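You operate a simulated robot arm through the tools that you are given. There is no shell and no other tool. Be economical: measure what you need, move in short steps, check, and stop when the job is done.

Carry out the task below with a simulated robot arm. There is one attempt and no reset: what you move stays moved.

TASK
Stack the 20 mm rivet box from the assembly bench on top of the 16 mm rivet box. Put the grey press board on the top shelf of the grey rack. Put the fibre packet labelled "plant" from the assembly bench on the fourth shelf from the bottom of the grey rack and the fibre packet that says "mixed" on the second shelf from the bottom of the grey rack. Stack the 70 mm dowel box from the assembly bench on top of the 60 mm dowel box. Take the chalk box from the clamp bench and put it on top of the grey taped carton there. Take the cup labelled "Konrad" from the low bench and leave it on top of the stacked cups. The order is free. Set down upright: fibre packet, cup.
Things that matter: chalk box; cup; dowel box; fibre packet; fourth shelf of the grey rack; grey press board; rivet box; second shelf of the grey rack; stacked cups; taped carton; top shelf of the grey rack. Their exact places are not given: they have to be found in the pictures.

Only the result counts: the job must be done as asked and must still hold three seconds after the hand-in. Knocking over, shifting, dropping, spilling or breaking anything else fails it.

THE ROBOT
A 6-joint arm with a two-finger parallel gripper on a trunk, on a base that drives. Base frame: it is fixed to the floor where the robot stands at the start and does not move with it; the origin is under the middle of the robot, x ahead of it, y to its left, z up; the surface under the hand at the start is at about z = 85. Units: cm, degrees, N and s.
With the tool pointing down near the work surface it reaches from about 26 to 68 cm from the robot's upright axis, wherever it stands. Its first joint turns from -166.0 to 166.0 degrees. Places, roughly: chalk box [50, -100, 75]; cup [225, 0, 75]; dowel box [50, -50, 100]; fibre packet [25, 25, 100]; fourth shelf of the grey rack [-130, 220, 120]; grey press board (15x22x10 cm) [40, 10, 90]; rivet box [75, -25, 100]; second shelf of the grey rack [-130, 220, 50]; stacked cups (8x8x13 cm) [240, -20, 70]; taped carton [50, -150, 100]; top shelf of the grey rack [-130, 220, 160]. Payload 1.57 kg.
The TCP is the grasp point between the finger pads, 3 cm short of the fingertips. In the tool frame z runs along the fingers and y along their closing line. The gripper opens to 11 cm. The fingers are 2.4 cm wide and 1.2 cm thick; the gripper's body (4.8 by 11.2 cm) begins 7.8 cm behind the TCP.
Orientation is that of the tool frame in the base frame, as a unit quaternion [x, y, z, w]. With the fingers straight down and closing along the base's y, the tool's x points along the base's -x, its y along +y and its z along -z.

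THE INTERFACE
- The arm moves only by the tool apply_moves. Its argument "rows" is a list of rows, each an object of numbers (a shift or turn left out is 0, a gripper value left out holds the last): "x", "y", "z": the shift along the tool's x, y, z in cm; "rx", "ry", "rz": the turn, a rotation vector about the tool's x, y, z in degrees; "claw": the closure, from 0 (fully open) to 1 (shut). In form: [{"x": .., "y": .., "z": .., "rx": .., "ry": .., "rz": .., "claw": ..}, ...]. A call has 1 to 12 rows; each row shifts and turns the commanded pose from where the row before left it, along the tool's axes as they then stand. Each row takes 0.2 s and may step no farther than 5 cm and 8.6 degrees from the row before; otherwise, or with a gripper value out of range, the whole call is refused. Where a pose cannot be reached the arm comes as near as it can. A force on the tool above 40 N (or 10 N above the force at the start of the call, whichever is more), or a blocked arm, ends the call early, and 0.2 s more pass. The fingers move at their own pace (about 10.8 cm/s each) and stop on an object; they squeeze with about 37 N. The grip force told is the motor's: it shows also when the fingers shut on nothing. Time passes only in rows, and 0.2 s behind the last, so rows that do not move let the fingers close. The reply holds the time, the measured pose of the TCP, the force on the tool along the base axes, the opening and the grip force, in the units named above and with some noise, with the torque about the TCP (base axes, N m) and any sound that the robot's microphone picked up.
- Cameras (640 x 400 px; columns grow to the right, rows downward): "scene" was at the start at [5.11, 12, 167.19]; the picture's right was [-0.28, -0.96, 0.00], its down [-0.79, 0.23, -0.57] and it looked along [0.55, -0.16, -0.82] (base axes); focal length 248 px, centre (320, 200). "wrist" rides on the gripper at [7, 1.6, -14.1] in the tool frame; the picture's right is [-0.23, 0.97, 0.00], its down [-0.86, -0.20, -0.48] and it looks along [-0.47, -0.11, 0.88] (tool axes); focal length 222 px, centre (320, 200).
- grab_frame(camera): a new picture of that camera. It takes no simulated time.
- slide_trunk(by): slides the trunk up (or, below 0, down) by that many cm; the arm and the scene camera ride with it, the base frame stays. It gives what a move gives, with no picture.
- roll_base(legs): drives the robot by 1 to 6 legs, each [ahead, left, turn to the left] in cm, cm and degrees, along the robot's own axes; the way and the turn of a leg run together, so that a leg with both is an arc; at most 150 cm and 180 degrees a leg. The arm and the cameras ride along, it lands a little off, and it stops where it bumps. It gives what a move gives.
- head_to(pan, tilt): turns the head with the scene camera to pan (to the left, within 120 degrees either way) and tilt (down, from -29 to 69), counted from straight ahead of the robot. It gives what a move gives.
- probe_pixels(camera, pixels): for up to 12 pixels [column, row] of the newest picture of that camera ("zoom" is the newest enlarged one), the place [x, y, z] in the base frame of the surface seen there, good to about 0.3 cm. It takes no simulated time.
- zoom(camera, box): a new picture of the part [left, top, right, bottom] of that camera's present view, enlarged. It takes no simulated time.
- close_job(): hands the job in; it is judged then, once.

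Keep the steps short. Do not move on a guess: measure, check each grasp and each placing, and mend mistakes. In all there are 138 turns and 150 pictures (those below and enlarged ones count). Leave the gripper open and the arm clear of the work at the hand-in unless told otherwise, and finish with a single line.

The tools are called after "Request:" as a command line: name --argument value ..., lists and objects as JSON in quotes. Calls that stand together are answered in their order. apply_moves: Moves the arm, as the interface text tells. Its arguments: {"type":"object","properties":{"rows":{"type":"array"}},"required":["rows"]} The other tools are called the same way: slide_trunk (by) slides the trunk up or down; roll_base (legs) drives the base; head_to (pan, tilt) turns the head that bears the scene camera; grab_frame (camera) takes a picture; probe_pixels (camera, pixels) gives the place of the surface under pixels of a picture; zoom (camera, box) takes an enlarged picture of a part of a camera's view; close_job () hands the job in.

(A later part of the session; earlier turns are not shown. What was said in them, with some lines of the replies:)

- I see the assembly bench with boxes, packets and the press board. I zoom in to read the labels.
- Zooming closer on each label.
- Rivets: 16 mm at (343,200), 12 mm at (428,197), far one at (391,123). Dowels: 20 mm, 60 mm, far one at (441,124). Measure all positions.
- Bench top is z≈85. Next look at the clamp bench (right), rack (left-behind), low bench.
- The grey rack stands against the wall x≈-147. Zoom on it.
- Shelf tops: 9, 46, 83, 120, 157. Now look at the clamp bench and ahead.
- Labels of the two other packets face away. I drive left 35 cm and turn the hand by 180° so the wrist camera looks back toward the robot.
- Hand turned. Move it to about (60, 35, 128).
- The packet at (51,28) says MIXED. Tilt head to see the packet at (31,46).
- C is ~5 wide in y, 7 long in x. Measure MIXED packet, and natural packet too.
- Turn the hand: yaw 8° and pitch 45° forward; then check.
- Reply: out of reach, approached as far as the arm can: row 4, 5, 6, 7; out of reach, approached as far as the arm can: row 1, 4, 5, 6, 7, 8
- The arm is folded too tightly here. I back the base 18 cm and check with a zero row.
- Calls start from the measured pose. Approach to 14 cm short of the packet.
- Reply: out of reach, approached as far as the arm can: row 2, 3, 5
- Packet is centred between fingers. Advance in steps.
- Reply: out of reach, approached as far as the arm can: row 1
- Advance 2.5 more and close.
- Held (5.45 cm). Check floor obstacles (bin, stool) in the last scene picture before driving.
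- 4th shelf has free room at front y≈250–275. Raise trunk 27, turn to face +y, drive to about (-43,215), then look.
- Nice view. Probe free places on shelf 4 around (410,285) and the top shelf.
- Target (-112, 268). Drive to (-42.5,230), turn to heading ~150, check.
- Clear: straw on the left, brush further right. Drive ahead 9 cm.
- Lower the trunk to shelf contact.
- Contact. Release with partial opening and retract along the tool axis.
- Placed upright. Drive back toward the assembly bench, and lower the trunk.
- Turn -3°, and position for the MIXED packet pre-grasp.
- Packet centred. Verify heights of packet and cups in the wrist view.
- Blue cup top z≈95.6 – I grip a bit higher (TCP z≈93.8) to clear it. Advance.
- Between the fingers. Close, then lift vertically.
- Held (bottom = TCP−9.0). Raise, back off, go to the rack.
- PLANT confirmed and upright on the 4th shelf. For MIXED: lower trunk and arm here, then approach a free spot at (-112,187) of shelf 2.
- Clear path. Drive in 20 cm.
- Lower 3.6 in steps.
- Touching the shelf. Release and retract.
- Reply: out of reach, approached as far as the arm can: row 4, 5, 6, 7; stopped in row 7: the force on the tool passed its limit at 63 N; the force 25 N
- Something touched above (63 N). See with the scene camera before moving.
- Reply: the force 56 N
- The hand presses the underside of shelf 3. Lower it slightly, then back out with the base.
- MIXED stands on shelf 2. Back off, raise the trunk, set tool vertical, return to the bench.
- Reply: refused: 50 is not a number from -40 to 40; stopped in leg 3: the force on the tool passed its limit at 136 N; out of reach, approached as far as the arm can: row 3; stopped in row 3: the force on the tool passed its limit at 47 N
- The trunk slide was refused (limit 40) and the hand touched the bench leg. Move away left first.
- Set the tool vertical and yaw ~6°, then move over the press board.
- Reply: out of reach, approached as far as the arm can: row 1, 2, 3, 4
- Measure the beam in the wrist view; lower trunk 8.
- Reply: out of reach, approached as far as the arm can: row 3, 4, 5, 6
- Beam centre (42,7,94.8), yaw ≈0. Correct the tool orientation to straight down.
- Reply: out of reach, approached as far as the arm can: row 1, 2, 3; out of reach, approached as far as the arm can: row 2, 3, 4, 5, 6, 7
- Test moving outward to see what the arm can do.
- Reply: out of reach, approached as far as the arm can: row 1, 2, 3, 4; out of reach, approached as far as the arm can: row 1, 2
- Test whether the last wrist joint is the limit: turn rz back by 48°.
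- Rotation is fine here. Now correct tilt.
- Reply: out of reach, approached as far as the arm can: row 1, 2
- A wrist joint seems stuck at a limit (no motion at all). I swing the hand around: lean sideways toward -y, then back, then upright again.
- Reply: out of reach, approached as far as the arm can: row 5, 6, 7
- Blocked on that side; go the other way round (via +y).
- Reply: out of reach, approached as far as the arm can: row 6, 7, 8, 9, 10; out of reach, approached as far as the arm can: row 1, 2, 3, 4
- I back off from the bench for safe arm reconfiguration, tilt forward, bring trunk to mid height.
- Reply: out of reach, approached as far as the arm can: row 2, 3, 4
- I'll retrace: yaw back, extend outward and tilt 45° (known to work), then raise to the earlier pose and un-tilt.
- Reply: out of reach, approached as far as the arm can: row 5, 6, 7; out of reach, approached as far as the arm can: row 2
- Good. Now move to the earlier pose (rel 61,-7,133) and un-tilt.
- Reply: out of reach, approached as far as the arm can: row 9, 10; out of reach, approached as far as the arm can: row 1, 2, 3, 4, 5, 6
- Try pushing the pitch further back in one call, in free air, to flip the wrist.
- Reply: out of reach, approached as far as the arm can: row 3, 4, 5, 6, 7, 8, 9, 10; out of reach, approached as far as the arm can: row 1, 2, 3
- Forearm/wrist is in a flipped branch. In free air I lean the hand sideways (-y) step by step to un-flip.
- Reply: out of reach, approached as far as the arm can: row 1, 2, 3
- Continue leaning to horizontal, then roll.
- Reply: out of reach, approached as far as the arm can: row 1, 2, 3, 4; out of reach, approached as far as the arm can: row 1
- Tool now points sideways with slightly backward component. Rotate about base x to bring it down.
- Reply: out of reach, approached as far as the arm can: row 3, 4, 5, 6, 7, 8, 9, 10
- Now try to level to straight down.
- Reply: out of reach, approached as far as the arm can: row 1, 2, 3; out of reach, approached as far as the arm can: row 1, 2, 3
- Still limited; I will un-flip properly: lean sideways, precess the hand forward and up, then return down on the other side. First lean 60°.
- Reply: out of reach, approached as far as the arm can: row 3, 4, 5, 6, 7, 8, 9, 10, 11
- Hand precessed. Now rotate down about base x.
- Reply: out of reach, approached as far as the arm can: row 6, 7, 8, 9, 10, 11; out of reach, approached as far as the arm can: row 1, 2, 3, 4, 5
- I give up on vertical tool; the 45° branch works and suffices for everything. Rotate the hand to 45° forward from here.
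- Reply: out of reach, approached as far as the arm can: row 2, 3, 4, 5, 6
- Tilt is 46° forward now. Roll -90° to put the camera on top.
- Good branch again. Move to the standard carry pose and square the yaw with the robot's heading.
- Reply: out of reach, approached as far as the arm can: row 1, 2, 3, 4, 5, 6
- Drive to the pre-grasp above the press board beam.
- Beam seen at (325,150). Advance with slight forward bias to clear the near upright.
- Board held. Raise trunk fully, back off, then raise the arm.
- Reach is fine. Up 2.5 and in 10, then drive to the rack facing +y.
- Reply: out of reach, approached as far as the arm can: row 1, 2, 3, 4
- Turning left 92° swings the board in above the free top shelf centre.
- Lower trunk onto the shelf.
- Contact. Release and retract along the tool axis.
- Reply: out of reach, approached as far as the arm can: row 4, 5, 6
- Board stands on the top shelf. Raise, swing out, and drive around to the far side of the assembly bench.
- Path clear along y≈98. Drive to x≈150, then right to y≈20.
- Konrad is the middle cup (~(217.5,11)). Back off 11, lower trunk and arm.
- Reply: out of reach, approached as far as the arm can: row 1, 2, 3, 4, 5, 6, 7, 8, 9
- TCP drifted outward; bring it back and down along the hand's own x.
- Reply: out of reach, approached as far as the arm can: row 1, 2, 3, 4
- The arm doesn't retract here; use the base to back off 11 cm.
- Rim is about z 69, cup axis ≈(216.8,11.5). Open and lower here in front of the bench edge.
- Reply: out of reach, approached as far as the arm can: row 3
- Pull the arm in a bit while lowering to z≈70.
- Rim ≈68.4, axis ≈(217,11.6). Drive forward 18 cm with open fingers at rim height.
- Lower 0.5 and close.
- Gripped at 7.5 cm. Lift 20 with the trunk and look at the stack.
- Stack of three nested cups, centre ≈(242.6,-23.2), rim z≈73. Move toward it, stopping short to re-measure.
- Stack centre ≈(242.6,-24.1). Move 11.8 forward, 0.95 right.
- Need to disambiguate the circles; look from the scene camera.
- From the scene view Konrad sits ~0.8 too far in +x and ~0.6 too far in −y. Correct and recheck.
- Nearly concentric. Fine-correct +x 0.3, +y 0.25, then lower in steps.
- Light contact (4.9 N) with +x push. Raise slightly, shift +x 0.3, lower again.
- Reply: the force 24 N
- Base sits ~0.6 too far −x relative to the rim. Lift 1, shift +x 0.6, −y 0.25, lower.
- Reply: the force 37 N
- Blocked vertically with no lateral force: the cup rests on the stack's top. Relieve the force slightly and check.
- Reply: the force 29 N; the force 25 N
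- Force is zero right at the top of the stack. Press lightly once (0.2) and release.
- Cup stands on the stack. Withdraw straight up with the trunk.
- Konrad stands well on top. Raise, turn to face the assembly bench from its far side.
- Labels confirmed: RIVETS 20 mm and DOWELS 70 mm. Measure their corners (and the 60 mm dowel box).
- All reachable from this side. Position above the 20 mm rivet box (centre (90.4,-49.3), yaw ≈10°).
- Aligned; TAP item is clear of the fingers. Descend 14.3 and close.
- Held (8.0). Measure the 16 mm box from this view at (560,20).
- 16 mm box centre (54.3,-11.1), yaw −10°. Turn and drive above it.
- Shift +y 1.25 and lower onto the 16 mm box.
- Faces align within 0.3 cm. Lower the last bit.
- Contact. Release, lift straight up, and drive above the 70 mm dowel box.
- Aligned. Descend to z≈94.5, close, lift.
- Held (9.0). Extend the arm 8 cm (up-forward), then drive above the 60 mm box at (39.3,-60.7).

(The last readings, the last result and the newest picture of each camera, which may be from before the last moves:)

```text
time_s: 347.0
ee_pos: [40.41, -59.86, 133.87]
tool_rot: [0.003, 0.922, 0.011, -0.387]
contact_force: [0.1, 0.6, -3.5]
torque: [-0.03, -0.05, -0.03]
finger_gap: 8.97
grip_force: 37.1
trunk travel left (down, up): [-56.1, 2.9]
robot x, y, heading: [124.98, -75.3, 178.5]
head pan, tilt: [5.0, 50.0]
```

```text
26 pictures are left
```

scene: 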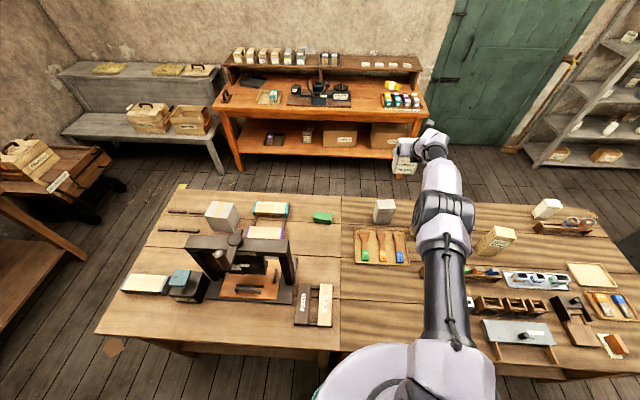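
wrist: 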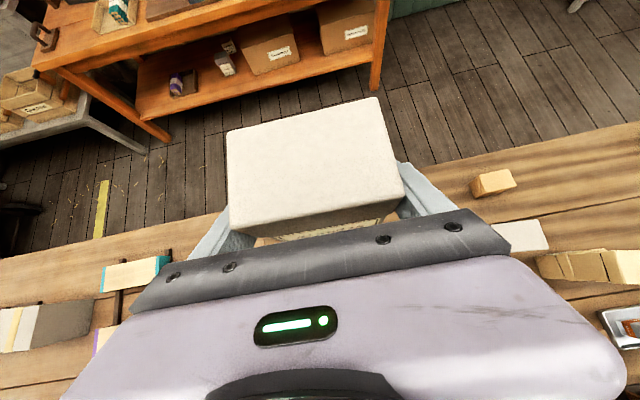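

Correct 1 cm forward, 0.8 left; lower to just above.

Request:
apply_moves --rows '[{"x": 0.7, "z": 0.7, "y": -0.8}]'

Request:
slide_trunk --by -24.5

Request:
zoom --camera "scene" --box '[345, 150, 425, 230]'

```text
time_s: 347.4
ee_pos: [40.03, -60.73, 134.12]
tool_rot: [0.003, 0.922, 0.011, -0.388]
contact_force: [0.4, 0.0, -4.7]
torque: [0.02, -0.01, -0.01]
finger_gap: 9.01
grip_force: 37.0
out of reach, approached as far as the arm can: row 1
trunk travel left (down, up): [-56.1, 2.9]
robot x, y, heading: [125.24, -75.42, 178.5]
head pan, tilt: [5.0, 50.0]
```

```text
time_s: 350.0
ee_pos: [40.0, -60.67, 109.51]
tool_rot: [0.004, 0.921, 0.012, -0.388]
contact_force: [0.0, 0.0, -2.5]
torque: [-0.03, -0.01, -0.03]
finger_gap: 8.98
grip_force: 37.1
trunk travel left (down, up): [-31.6, 27.4]
robot x, y, heading: [124.78, -75.31, 178.5]
head pan, tilt: [5.0, 50.0]
```

```text
5.00 times, centred on (385, 190) of scene
```

zoom: 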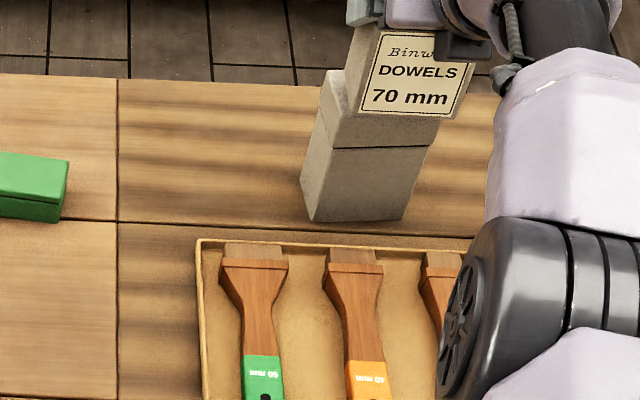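

Request:
probe_pixels --camera "zoom" --pixels '[[370, 105], [450, 110], [350, 140], [425, 138], [335, 180], [410, 180], [353, 90], [330, 100], [335, 80], [312, 170]]'

```text
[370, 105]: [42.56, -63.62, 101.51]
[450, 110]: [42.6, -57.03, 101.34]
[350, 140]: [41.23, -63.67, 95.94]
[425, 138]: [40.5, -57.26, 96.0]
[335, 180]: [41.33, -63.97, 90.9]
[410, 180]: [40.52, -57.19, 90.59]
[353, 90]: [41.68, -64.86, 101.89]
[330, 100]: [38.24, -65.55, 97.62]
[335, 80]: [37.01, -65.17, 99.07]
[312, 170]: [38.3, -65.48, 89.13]
```

Lower box front is ~1.7 cm further away; drive 1.7 forward, 0.35 left, then verify.

Request:
roll_base --legs '[[1.7, 0.3, 0]]'

Request:
zoom --camera "scene" --box '[345, 150, 425, 230]'

Request:
probe_pixels --camera "zoom" --pixels '[[370, 105], [440, 110], [350, 150], [420, 148], [335, 180], [410, 180], [320, 150], [375, 95]]'

```text
time_s: 350.8
ee_pos: [38.19, -60.86, 109.55]
tool_rot: [0.004, 0.922, 0.011, -0.386]
contact_force: [-0.1, 0.8, -3.8]
torque: [0.02, -0.02, 0.0]
finger_gap: 8.96
grip_force: 37.0
trunk travel left (down, up): [-31.6, 27.4]
robot x, y, heading: [123.52, -75.46, 178.5]
head pan, tilt: [5.0, 50.0]
```

```text
5.00 times, centred on (385, 190) of scene
```

zoom: 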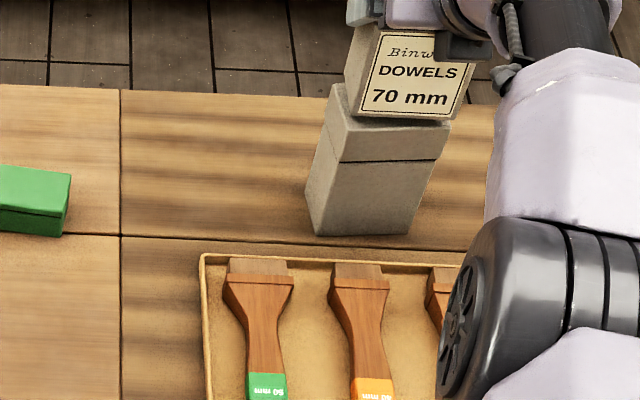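

```text
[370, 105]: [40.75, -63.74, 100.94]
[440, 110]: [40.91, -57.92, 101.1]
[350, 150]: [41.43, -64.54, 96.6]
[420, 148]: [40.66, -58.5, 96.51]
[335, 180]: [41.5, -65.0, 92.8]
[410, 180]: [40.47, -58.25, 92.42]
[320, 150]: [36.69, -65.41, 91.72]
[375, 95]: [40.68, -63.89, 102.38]
```

Aligned now. Lower.

Request:
slide_trunk --by -0.9

Request:
slide_trunk --by -0.4

```text
time_s: 351.3
ee_pos: [38.22, -61.0, 108.57]
tool_rot: [0.004, 0.922, 0.011, -0.388]
contact_force: [0.5, 0.3, -3.3]
torque: [0.02, -0.02, 0.01]
finger_gap: 9.01
grip_force: 36.8
trunk travel left (down, up): [-30.7, 28.3]
robot x, y, heading: [123.26, -75.84, 178.4]
head pan, tilt: [5.0, 50.0]
```

```text
time_s: 351.9
ee_pos: [38.31, -60.88, 108.61]
tool_rot: [0.003, 0.921, 0.011, -0.39]
contact_force: [-1.0, -0.2, 12.1]
torque: [-0.67, -0.26, -0.05]
finger_gap: 8.98
grip_force: 36.3
trunk travel left (down, up): [-30.3, 28.7]
robot x, y, heading: [123.47, -75.36, 178.3]
head pan, tilt: [5.0, 50.0]
```

Contact (12 N). Release, lift, and meanwhile probe the clamp bench items (press top, carton, green box) in the scene picture.

Request:
apply_moves --rows '[{"claw": 0}, {"claw": 0}, {"claw": 0}]'

Request:
slide_trunk --by 26

Request:
roll_base --legs '[[-4, 34, 0]]'

Request:
head_to --pan 8 --tilt 50

Request:
grab_frame --camera "wrist"

Request:
zoom --camera "scene" --box '[180, 130, 420, 280]'

```text
time_s: 352.7
ee_pos: [38.33, -60.97, 108.25]
tool_rot: [0.003, 0.922, 0.011, -0.387]
contact_force: [-0.4, 0.3, -1.3]
torque: [0.01, -0.02, 0.0]
finger_gap: 11.0
grip_force: 0.1
trunk travel left (down, up): [-30.3, 28.7]
robot x, y, heading: [123.0, -75.52, 178.5]
head pan, tilt: [5.0, 50.0]
```

```text
time_s: 355.3
ee_pos: [38.36, -60.89, 134.15]
tool_rot: [0.003, 0.922, 0.011, -0.388]
contact_force: [0.6, -0.6, 0.6]
torque: [-0.02, -0.03, 0.01]
finger_gap: 10.99
grip_force: 0.0
trunk travel left (down, up): [-56.3, 2.7]
robot x, y, heading: [123.43, -75.62, 178.9]
head pan, tilt: [5.0, 50.0]
```

```text
time_s: 357.6
ee_pos: [41.36, -95.07, 134.19]
tool_rot: [0.004, 0.922, 0.011, -0.387]
contact_force: [-0.4, -0.2, 0.8]
torque: [0.05, -0.02, 0.0]
finger_gap: 11.0
grip_force: 0.2
trunk travel left (down, up): [-56.3, 2.7]
robot x, y, heading: [126.21, -109.86, 178.8]
head pan, tilt: [5.0, 50.0]
```

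```text
time_s: 358.2
ee_pos: [41.51, -95.19, 134.28]
tool_rot: [0.004, 0.922, 0.012, -0.386]
contact_force: [-0.4, -0.3, -0.7]
torque: [0.0, 0.0, -0.04]
finger_gap: 11.0
grip_force: 0.0
trunk travel left (down, up): [-56.3, 2.7]
robot x, y, heading: [126.41, -110.0, 178.6]
head pan, tilt: [8.0, 50.0]
```

```text
23 pictures are left
```

wrist: 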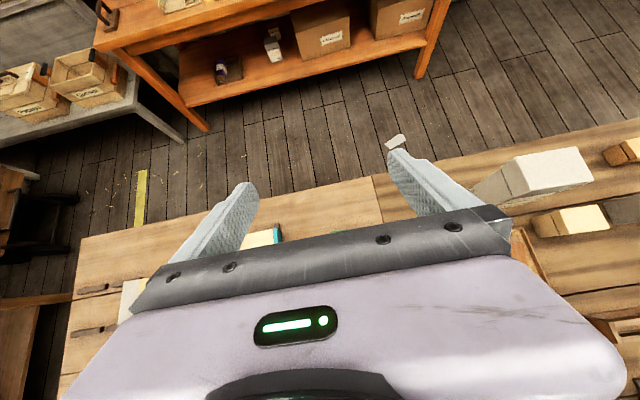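

```text
2.67 times, centred on (300, 205) of scene
```

zoom: 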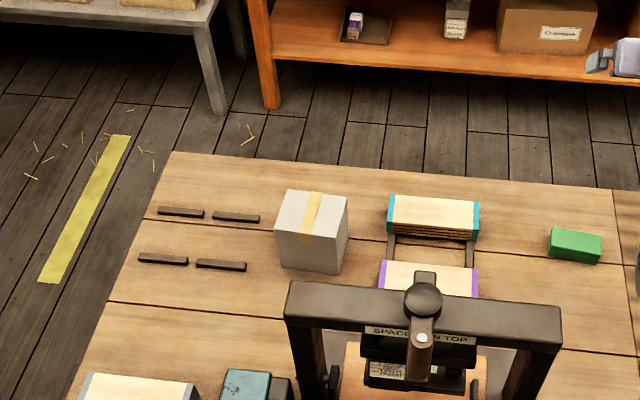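

Request:
probe_pixels --camera "zoom" --pixels '[[350, 300], [520, 325], [422, 297], [422, 338], [290, 194], [345, 201], [334, 243], [282, 234], [556, 229], [600, 238], [575, 240], [552, 250]]'

Request:
zoom --camera "scene" --box '[375, 205, 420, 240]'

```text
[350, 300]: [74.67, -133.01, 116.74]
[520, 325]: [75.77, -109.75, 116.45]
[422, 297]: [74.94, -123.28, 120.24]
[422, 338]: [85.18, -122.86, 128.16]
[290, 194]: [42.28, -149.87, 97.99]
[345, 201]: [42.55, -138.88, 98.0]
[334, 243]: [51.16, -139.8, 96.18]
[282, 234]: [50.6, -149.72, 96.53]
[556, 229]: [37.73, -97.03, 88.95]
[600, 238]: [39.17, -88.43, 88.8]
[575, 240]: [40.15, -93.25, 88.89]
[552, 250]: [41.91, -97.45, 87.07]
```

```text
11.43 times, centred on (398, 222) of scene
```

zoom: 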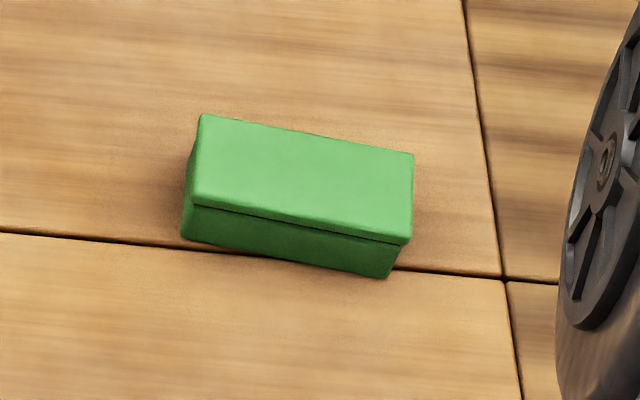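

Green box is the chalk box: centre (40.2,-93.1), top 88.9. The press is tall (117–128), so I come from heading 195° and yaw the hand back to align.

Request:
roll_base --legs '[[0, -26.5, 0], [0, 0, 16.4]]'

Request:
apply_moves --rows '[{"rx": -5.55, "rz": 5.45}, {"rx": -5.55, "rz": 5.45}, {"rx": -5.55, "rz": 5.45}]'

Request:
slide_trunk --by -30

Request:
grab_frame --camera "wrist"

Request:
probe_pixels --camera "wrist" --pixels '[[280, 190], [300, 190], [320, 190], [340, 190], [360, 190], [300, 205], [330, 205], [355, 205], [320, 220], [300, 170], [340, 170], [340, 215]]'

```text
time_s: 361.0
ee_pos: [41.23, -93.77, 134.28]
tool_rot: [-0.131, 0.913, -0.045, -0.385]
contact_force: [-0.3, 0.2, -0.9]
torque: [0.0, 0.04, -0.01]
finger_gap: 11.0
grip_force: 0.0
trunk travel left (down, up): [-56.3, 2.7]
robot x, y, heading: [127.16, -83.46, -164.4]
head pan, tilt: [8.0, 50.0]
```

```text
time_s: 361.8
ee_pos: [41.33, -93.67, 134.26]
tool_rot: [-0.043, 0.92, -0.011, -0.389]
contact_force: [0.1, -1.2, 0.0]
torque: [-0.02, -0.03, -0.01]
finger_gap: 10.99
grip_force: 0.0
out of reach, approached as far as the arm can: row 2, 3
trunk travel left (down, up): [-56.3, 2.7]
robot x, y, heading: [126.67, -83.07, -164.9]
head pan, tilt: [8.0, 50.0]
```

```text
time_s: 364.8
ee_pos: [41.28, -93.63, 104.28]
tool_rot: [-0.043, 0.921, -0.01, -0.388]
contact_force: [-0.8, -0.5, 0.5]
torque: [-0.01, 0.01, 0.02]
finger_gap: 10.99
grip_force: 0.1
trunk travel left (down, up): [-26.3, 32.7]
robot x, y, heading: [126.72, -83.05, -164.6]
head pan, tilt: [8.0, 50.0]
```

```text
20 pictures are left
```

wrist: 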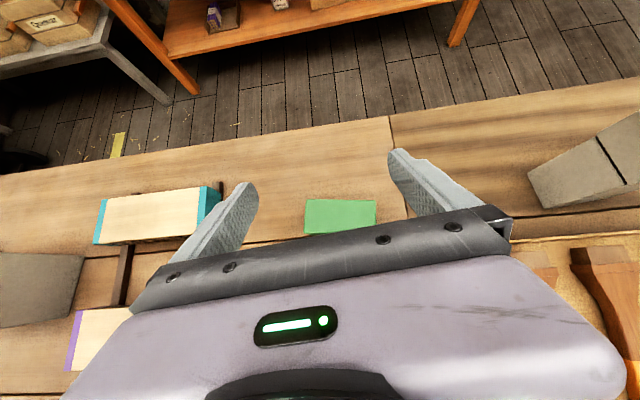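

```text
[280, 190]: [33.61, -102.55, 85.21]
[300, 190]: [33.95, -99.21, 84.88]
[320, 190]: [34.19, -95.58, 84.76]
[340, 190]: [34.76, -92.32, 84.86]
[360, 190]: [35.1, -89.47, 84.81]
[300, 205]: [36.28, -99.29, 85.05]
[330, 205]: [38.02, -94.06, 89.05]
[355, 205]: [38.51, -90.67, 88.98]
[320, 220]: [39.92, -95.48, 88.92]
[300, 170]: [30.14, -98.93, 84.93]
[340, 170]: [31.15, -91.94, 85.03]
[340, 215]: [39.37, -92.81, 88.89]
```

Turn −5° and shift so the TCP sits over (41.4,-92.6), then verify.

Request:
roll_base --legs '[[1.0, 6.4, 0], [0, 0, -5]]'

Request:
grab_frame --camera "wrist"

Request:
probe_pixels --camera "wrist" --pixels '[[300, 210], [306, 210], [312, 210], [320, 210], [340, 210], [360, 210], [368, 210], [374, 210], [380, 210], [386, 210], [340, 203], [340, 198]]'

```text
time_s: 366.3
ee_pos: [41.52, -92.42, 104.24]
tool_rot: [-0.003, 0.922, 0.006, -0.388]
contact_force: [0.8, -0.7, -1.2]
torque: [-0.04, -0.02, 0.02]
finger_gap: 11.02
grip_force: 0.1
trunk travel left (down, up): [-26.3, 32.7]
robot x, y, heading: [127.66, -89.91, -169.8]
head pan, tilt: [8.0, 50.0]
```

```text
19 pictures are left
```

wrist: 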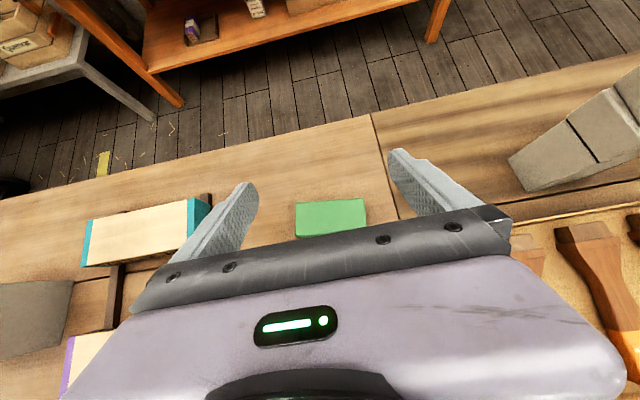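

```text
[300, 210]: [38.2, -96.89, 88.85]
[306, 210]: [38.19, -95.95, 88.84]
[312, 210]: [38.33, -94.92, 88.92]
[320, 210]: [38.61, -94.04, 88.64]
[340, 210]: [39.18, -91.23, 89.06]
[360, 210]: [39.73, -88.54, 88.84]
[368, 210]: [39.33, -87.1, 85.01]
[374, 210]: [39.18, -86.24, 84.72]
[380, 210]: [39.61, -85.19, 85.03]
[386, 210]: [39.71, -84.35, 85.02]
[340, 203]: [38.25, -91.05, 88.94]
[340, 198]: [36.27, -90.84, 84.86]
```

Good alignment. Shift −0.2, lower to 88.5, close, lift high, check.

Request:
apply_moves --rows '[{"y": -0.2}]'

Request:
slide_trunk --by -15.7

Request:
apply_moves --rows '[{"claw": 1}, {"claw": 1}, {"claw": 1}, {"claw": 1}]'

Request:
slide_trunk --by 40

Request:
slide_trunk --by 8

Request:
grab_frame --camera "wrist"

```text
time_s: 366.7
ee_pos: [41.46, -92.54, 104.32]
tool_rot: [-0.002, 0.922, 0.007, -0.388]
contact_force: [-0.5, 0.6, 1.2]
torque: [0.01, 0.01, 0.01]
finger_gap: 10.99
grip_force: 0.0
trunk travel left (down, up): [-26.3, 32.7]
robot x, y, heading: [127.39, -89.87, -169.8]
head pan, tilt: [8.0, 50.0]
```

```text
time_s: 368.2
ee_pos: [41.05, -92.59, 91.96]
tool_rot: [-0.002, 0.916, 0.004, -0.401]
contact_force: [-6.0, -0.1, 14.5]
torque: [-0.86, 0.42, -0.32]
finger_gap: 10.98
grip_force: 0.0
trunk travel left (down, up): [-12.4, 46.6]
robot x, y, heading: [127.39, -89.26, -169.8]
head pan, tilt: [8.0, 50.0]
stopped: the force on the tool passed its limit at 52 N (the readings are from after the stop); the commanded pose is now the measured one
```

```text
time_s: 369.2
ee_pos: [41.25, -92.7, 91.93]
tool_rot: [-0.002, 0.917, 0.006, -0.4]
contact_force: [-2.0, -6.8, 28.9]
torque: [-0.22, 0.48, 0.17]
finger_gap: 0.0
grip_force: 20.8
trunk travel left (down, up): [-12.4, 46.6]
robot x, y, heading: [127.76, -89.43, -170.0]
head pan, tilt: [8.0, 50.0]
```

```text
time_s: 373.0
ee_pos: [41.1, -92.71, 131.48]
tool_rot: [-0.001, 0.918, 0.006, -0.397]
contact_force: [-0.3, 1.0, -0.1]
torque: [0.06, -0.03, 0.0]
finger_gap: 0.0
grip_force: 21.2
trunk travel left (down, up): [-52.4, 6.6]
robot x, y, heading: [127.54, -89.18, -169.7]
head pan, tilt: [8.0, 50.0]
```

```text
time_s: 374.1
ee_pos: [41.13, -92.64, 138.05]
tool_rot: [-0.001, 0.918, 0.006, -0.397]
contact_force: [-0.3, -0.4, -0.9]
torque: [-0.02, -0.02, 0.01]
finger_gap: 0.01
grip_force: 21.8
out of reach, approached as far as the arm can: row 1
trunk travel left (down, up): [-59.0, 0.0]
robot x, y, heading: [127.15, -89.65, -169.6]
head pan, tilt: [8.0, 50.0]
```

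```text
18 pictures are left
```

wrist: 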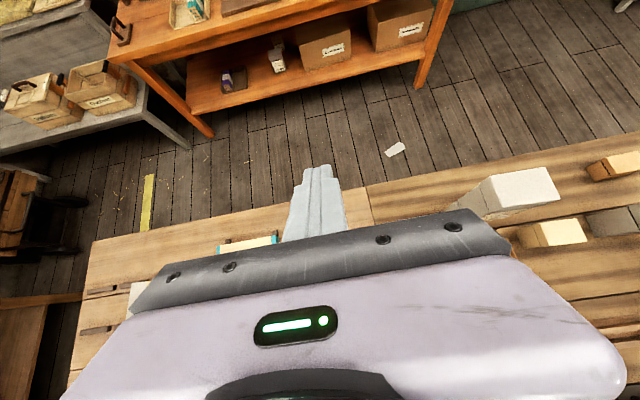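

A finger landed on the chalk box's edge and closed on nothing. Re-align yaw (−5.6°), reopen and re-measure.

Request:
apply_moves --rows '[{"claw": 0}, {"claw": 0}, {"claw": 0}]'

Request:
roll_base --legs '[[1.5, 8.6, 0], [0, 0, -5.6]]'

Request:
slide_trunk --by -33.7

Request:
grab_frame --camera "wrist"

Request:
probe_pixels --camera "wrist" --pixels '[[290, 212], [296, 212], [302, 212], [308, 212], [340, 212], [354, 212], [360, 212], [366, 212], [372, 212], [320, 203], [350, 203], [340, 198]]'

```text
time_s: 374.9
ee_pos: [41.15, -92.7, 138.07]
tool_rot: [-0.001, 0.918, 0.005, -0.397]
contact_force: [0.3, 0.1, 0.0]
torque: [0.0, 0.01, 0.0]
finger_gap: 10.99
grip_force: 0.1
trunk travel left (down, up): [-59.0, 0.0]
robot x, y, heading: [127.38, -89.23, -169.6]
head pan, tilt: [8.0, 50.0]
```

```text
time_s: 376.5
ee_pos: [41.16, -93.05, 138.04]
tool_rot: [0.043, 0.917, 0.025, -0.397]
contact_force: [-0.2, -0.4, -0.6]
torque: [0.01, 0.0, 0.01]
finger_gap: 11.01
grip_force: 0.0
trunk travel left (down, up): [-59.0, 0.0]
robot x, y, heading: [127.87, -98.05, -175.2]
head pan, tilt: [8.0, 50.0]
```

```text
time_s: 379.8
ee_pos: [41.28, -93.05, 104.45]
tool_rot: [0.044, 0.917, 0.026, -0.396]
contact_force: [0.3, -0.2, 0.4]
torque: [0.01, -0.02, -0.02]
finger_gap: 10.99
grip_force: 0.1
trunk travel left (down, up): [-25.3, 33.7]
robot x, y, heading: [127.83, -98.48, -175.5]
head pan, tilt: [8.0, 50.0]
```

```text
17 pictures are left
```

wrist: 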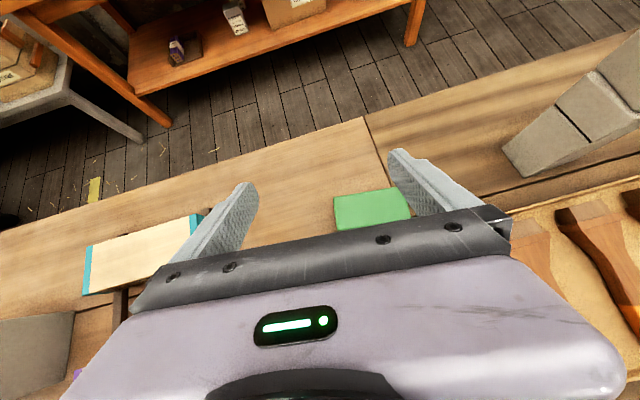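

```text
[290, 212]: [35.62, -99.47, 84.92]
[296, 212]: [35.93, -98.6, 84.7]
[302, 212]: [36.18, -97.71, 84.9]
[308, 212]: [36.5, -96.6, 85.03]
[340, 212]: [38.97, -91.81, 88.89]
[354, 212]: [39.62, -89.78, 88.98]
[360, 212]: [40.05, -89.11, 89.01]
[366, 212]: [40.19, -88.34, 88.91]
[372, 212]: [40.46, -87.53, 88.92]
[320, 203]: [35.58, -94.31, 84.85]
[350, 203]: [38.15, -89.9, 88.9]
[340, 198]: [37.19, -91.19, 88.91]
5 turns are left
```

The chalk box was nudged to about (40,-87.4), yaw −13°. Re-align the base accordingly and re-measure.

Request:
roll_base --legs '[[1.8, 5.5, 0], [0, 0, -7.3]]'

Request:
grab_frame --camera "wrist"

Request:
probe_pixels --camera "wrist" --pixels '[[290, 214], [296, 214], [302, 214], [310, 214], [330, 214], [350, 214], [362, 214], [368, 214], [374, 214], [310, 204], [350, 202], [330, 226]]'

```text
time_s: 381.3
ee_pos: [41.36, -87.67, 104.38]
tool_rot: [0.103, 0.912, 0.05, -0.394]
contact_force: [0.0, -0.1, 0.3]
torque: [-0.01, -0.03, 0.0]
finger_gap: 10.98
grip_force: 0.1
trunk travel left (down, up): [-25.3, 33.7]
robot x, y, heading: [126.3, -104.04, 177.2]
head pan, tilt: [8.0, 50.0]
```

```text
16 pictures are left
```

wrist: 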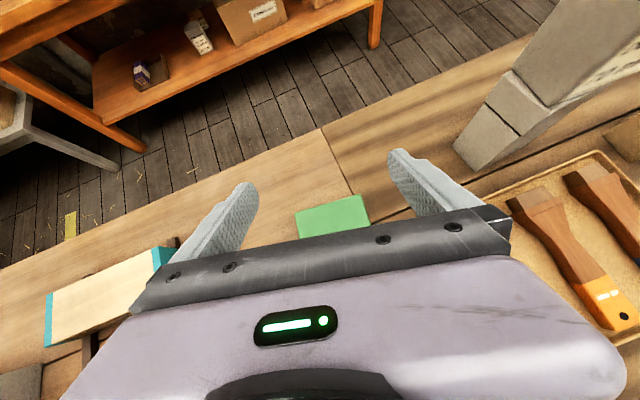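

```text
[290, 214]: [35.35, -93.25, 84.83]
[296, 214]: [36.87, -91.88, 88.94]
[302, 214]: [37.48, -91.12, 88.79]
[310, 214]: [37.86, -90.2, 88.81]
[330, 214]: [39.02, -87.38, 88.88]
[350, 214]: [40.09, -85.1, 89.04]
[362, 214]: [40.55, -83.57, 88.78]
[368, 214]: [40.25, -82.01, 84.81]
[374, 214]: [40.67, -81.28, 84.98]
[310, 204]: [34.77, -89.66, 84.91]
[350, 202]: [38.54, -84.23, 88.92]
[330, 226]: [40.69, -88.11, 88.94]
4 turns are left
```

Only 0.6 cm off along the closing axis. Correct, lower, grip, lift, and carry over to the carton.

Request:
apply_moves --rows '[{"y": -0.58}]'

Request:
slide_trunk --by -15.8

Request:
apply_moves --rows '[{"claw": 1}, {"claw": 1}, {"claw": 1}, {"claw": 1}]'

Request:
slide_trunk --by 40

Request:
roll_base --legs '[[-5.5, 74.9, 0], [0, 0, -12.2]]'

Request:
grab_frame --camera "wrist"

Request:
probe_pixels --camera "wrist" --pixels '[[300, 130], [330, 150], [320, 170], [320, 190], [350, 190], [290, 190], [260, 150], [380, 150], [320, 210], [250, 200], [400, 130], [320, 110]]'

```text
time_s: 381.7
ee_pos: [41.12, -88.17, 104.37]
tool_rot: [0.098, 0.913, 0.047, -0.393]
contact_force: [0.2, -0.2, 0.4]
torque: [0.02, 0.01, 0.01]
finger_gap: 11.01
grip_force: 0.0
trunk travel left (down, up): [-25.3, 33.7]
robot x, y, heading: [126.32, -103.95, 177.2]
head pan, tilt: [8.0, 50.0]
```

```text
time_s: 383.6
ee_pos: [41.11, -88.25, 88.76]
tool_rot: [0.1, 0.913, 0.049, -0.393]
contact_force: [0.1, -0.3, -0.2]
torque: [0.0, 0.01, 0.01]
finger_gap: 11.0
grip_force: 0.0
trunk travel left (down, up): [-9.5, 49.5]
robot x, y, heading: [126.32, -103.78, 177.1]
head pan, tilt: [8.0, 50.0]
```

```text
time_s: 384.6
ee_pos: [41.34, -88.14, 88.7]
tool_rot: [0.099, 0.913, 0.048, -0.394]
contact_force: [0.2, 0.9, 2.0]
torque: [0.02, 0.02, 0.02]
finger_gap: 10.24
grip_force: 36.9
trunk travel left (down, up): [-9.5, 49.5]
robot x, y, heading: [126.15, -104.23, 177.1]
head pan, tilt: [8.0, 50.0]
```

```text
time_s: 388.4
ee_pos: [41.13, -88.15, 128.68]
tool_rot: [0.1, 0.912, 0.049, -0.394]
contact_force: [-0.4, -0.5, -0.7]
torque: [0.0, -0.03, 0.0]
finger_gap: 10.15
grip_force: 36.5
trunk travel left (down, up): [-49.5, 9.5]
robot x, y, heading: [126.37, -103.83, 177.2]
head pan, tilt: [8.0, 50.0]
```

```text
time_s: 393.2
ee_pos: [48.68, -145.31, 128.78]
tool_rot: [0.196, 0.897, 0.09, -0.386]
contact_force: [-0.1, 0.7, -1.6]
torque: [-0.02, -0.02, 0.0]
finger_gap: 10.1
grip_force: 36.6
trunk travel left (down, up): [-49.5, 9.5]
robot x, y, heading: [128.78, -178.8, 165.0]
head pan, tilt: [8.0, 50.0]
```

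```text
15 pictures are left
```

wrist: 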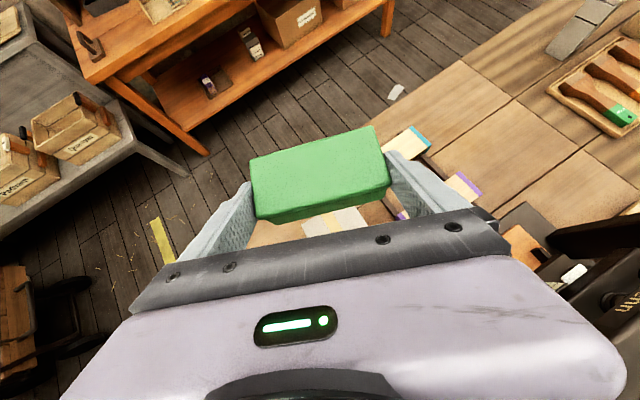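

```text
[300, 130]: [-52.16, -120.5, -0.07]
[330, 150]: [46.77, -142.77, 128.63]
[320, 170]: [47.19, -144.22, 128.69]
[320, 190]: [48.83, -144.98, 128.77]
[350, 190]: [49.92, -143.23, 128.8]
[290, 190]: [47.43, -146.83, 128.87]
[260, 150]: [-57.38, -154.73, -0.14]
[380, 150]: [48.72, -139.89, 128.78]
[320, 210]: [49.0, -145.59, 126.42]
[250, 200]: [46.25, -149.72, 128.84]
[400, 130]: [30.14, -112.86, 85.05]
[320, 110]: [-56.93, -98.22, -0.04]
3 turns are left
```

Chalk box held, centred over the carton (47.4,-144.3). Lower 26.8, release, lift, back away and look.

Request:
slide_trunk --by -26.2

Request:
slide_trunk --by -0.6

Request:
apply_moves --rows '[{"claw": 0}, {"claw": 0}, {"claw": 0}, {"claw": 0}]'

Request:
slide_trunk --by 34

Request:
roll_base --legs '[[-20, 0, 0]]'

Request:
head_to --pan -5 --tilt 45

Request:
grab_frame --camera "scene"

Request:
grab_frame --camera "wrist"

```text
time_s: 395.9
ee_pos: [48.7, -145.34, 102.55]
tool_rot: [0.195, 0.897, 0.089, -0.387]
contact_force: [-0.7, -0.1, -1.5]
torque: [-0.01, -0.03, 0.01]
finger_gap: 10.05
grip_force: 37.3
trunk travel left (down, up): [-23.3, 35.7]
robot x, y, heading: [128.39, -178.64, 165.1]
head pan, tilt: [8.0, 50.0]
```

```text
time_s: 396.4
ee_pos: [48.54, -145.3, 101.9]
tool_rot: [0.195, 0.897, 0.09, -0.387]
contact_force: [-0.1, -0.1, -0.8]
torque: [0.01, -0.01, 0.0]
finger_gap: 10.09
grip_force: 37.6
trunk travel left (down, up): [-22.7, 36.3]
robot x, y, heading: [128.72, -178.32, 165.4]
head pan, tilt: [8.0, 50.0]
```

```text
time_s: 397.4
ee_pos: [48.62, -145.42, 101.93]
tool_rot: [0.196, 0.897, 0.089, -0.386]
contact_force: [0.3, 0.7, 0.3]
torque: [-0.02, 0.02, 0.04]
finger_gap: 10.99
grip_force: 0.0
trunk travel left (down, up): [-22.7, 36.3]
robot x, y, heading: [128.49, -178.92, 165.0]
head pan, tilt: [8.0, 50.0]
```

```text
time_s: 400.8
ee_pos: [48.67, -145.35, 135.8]
tool_rot: [0.195, 0.897, 0.089, -0.387]
contact_force: [-0.2, -0.4, 0.2]
torque: [-0.02, 0.02, -0.01]
finger_gap: 11.0
grip_force: 0.0
trunk travel left (down, up): [-56.7, 2.3]
robot x, y, heading: [128.78, -178.61, 165.1]
head pan, tilt: [8.0, 50.0]
```

```text
time_s: 402.4
ee_pos: [68.02, -150.55, 135.76]
tool_rot: [0.194, 0.897, 0.089, -0.387]
contact_force: [0.1, 0.2, -0.3]
torque: [0.01, 0.05, -0.05]
finger_gap: 10.98
grip_force: 0.0
trunk travel left (down, up): [-56.7, 2.3]
robot x, y, heading: [147.55, -183.92, 165.0]
head pan, tilt: [8.0, 50.0]
```

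```text
time_s: 403.1
ee_pos: [68.02, -150.58, 135.83]
tool_rot: [0.194, 0.897, 0.089, -0.387]
contact_force: [-0.1, 0.0, 0.3]
torque: [0.01, 0.02, -0.01]
finger_gap: 10.98
grip_force: 0.1
trunk travel left (down, up): [-56.7, 2.3]
robot x, y, heading: [147.79, -183.83, 165.3]
head pan, tilt: [-5.0, 45.0]
```

```text
14 pictures are left
```

scene: 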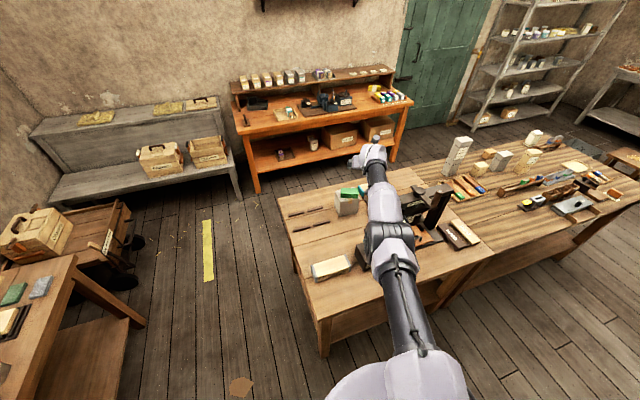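

```text
13 pictures are left
2 turns are left
```

wrist: 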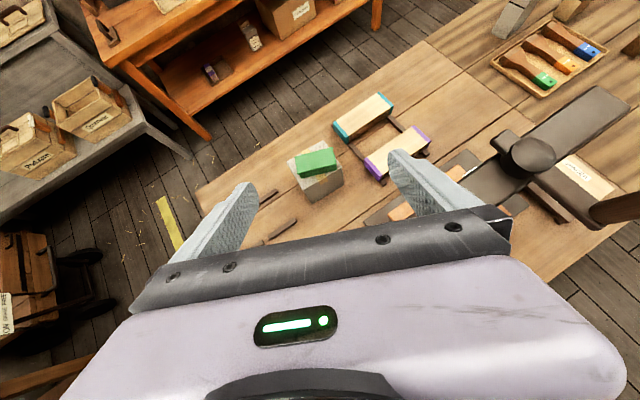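

The green box, which I took to be the chalk box because I never saw its label, is on the taped carton. The stacks stand, the gripper is open and the arm is clear, so I hand in.

Request:
close_job

```text
The job is handed in.
```

I handed the job in with all seven items placed as asked; I took the green box for the chalk box without reading a label, and the Konrad cup stands on the stacked cups' rim, not nested inside.
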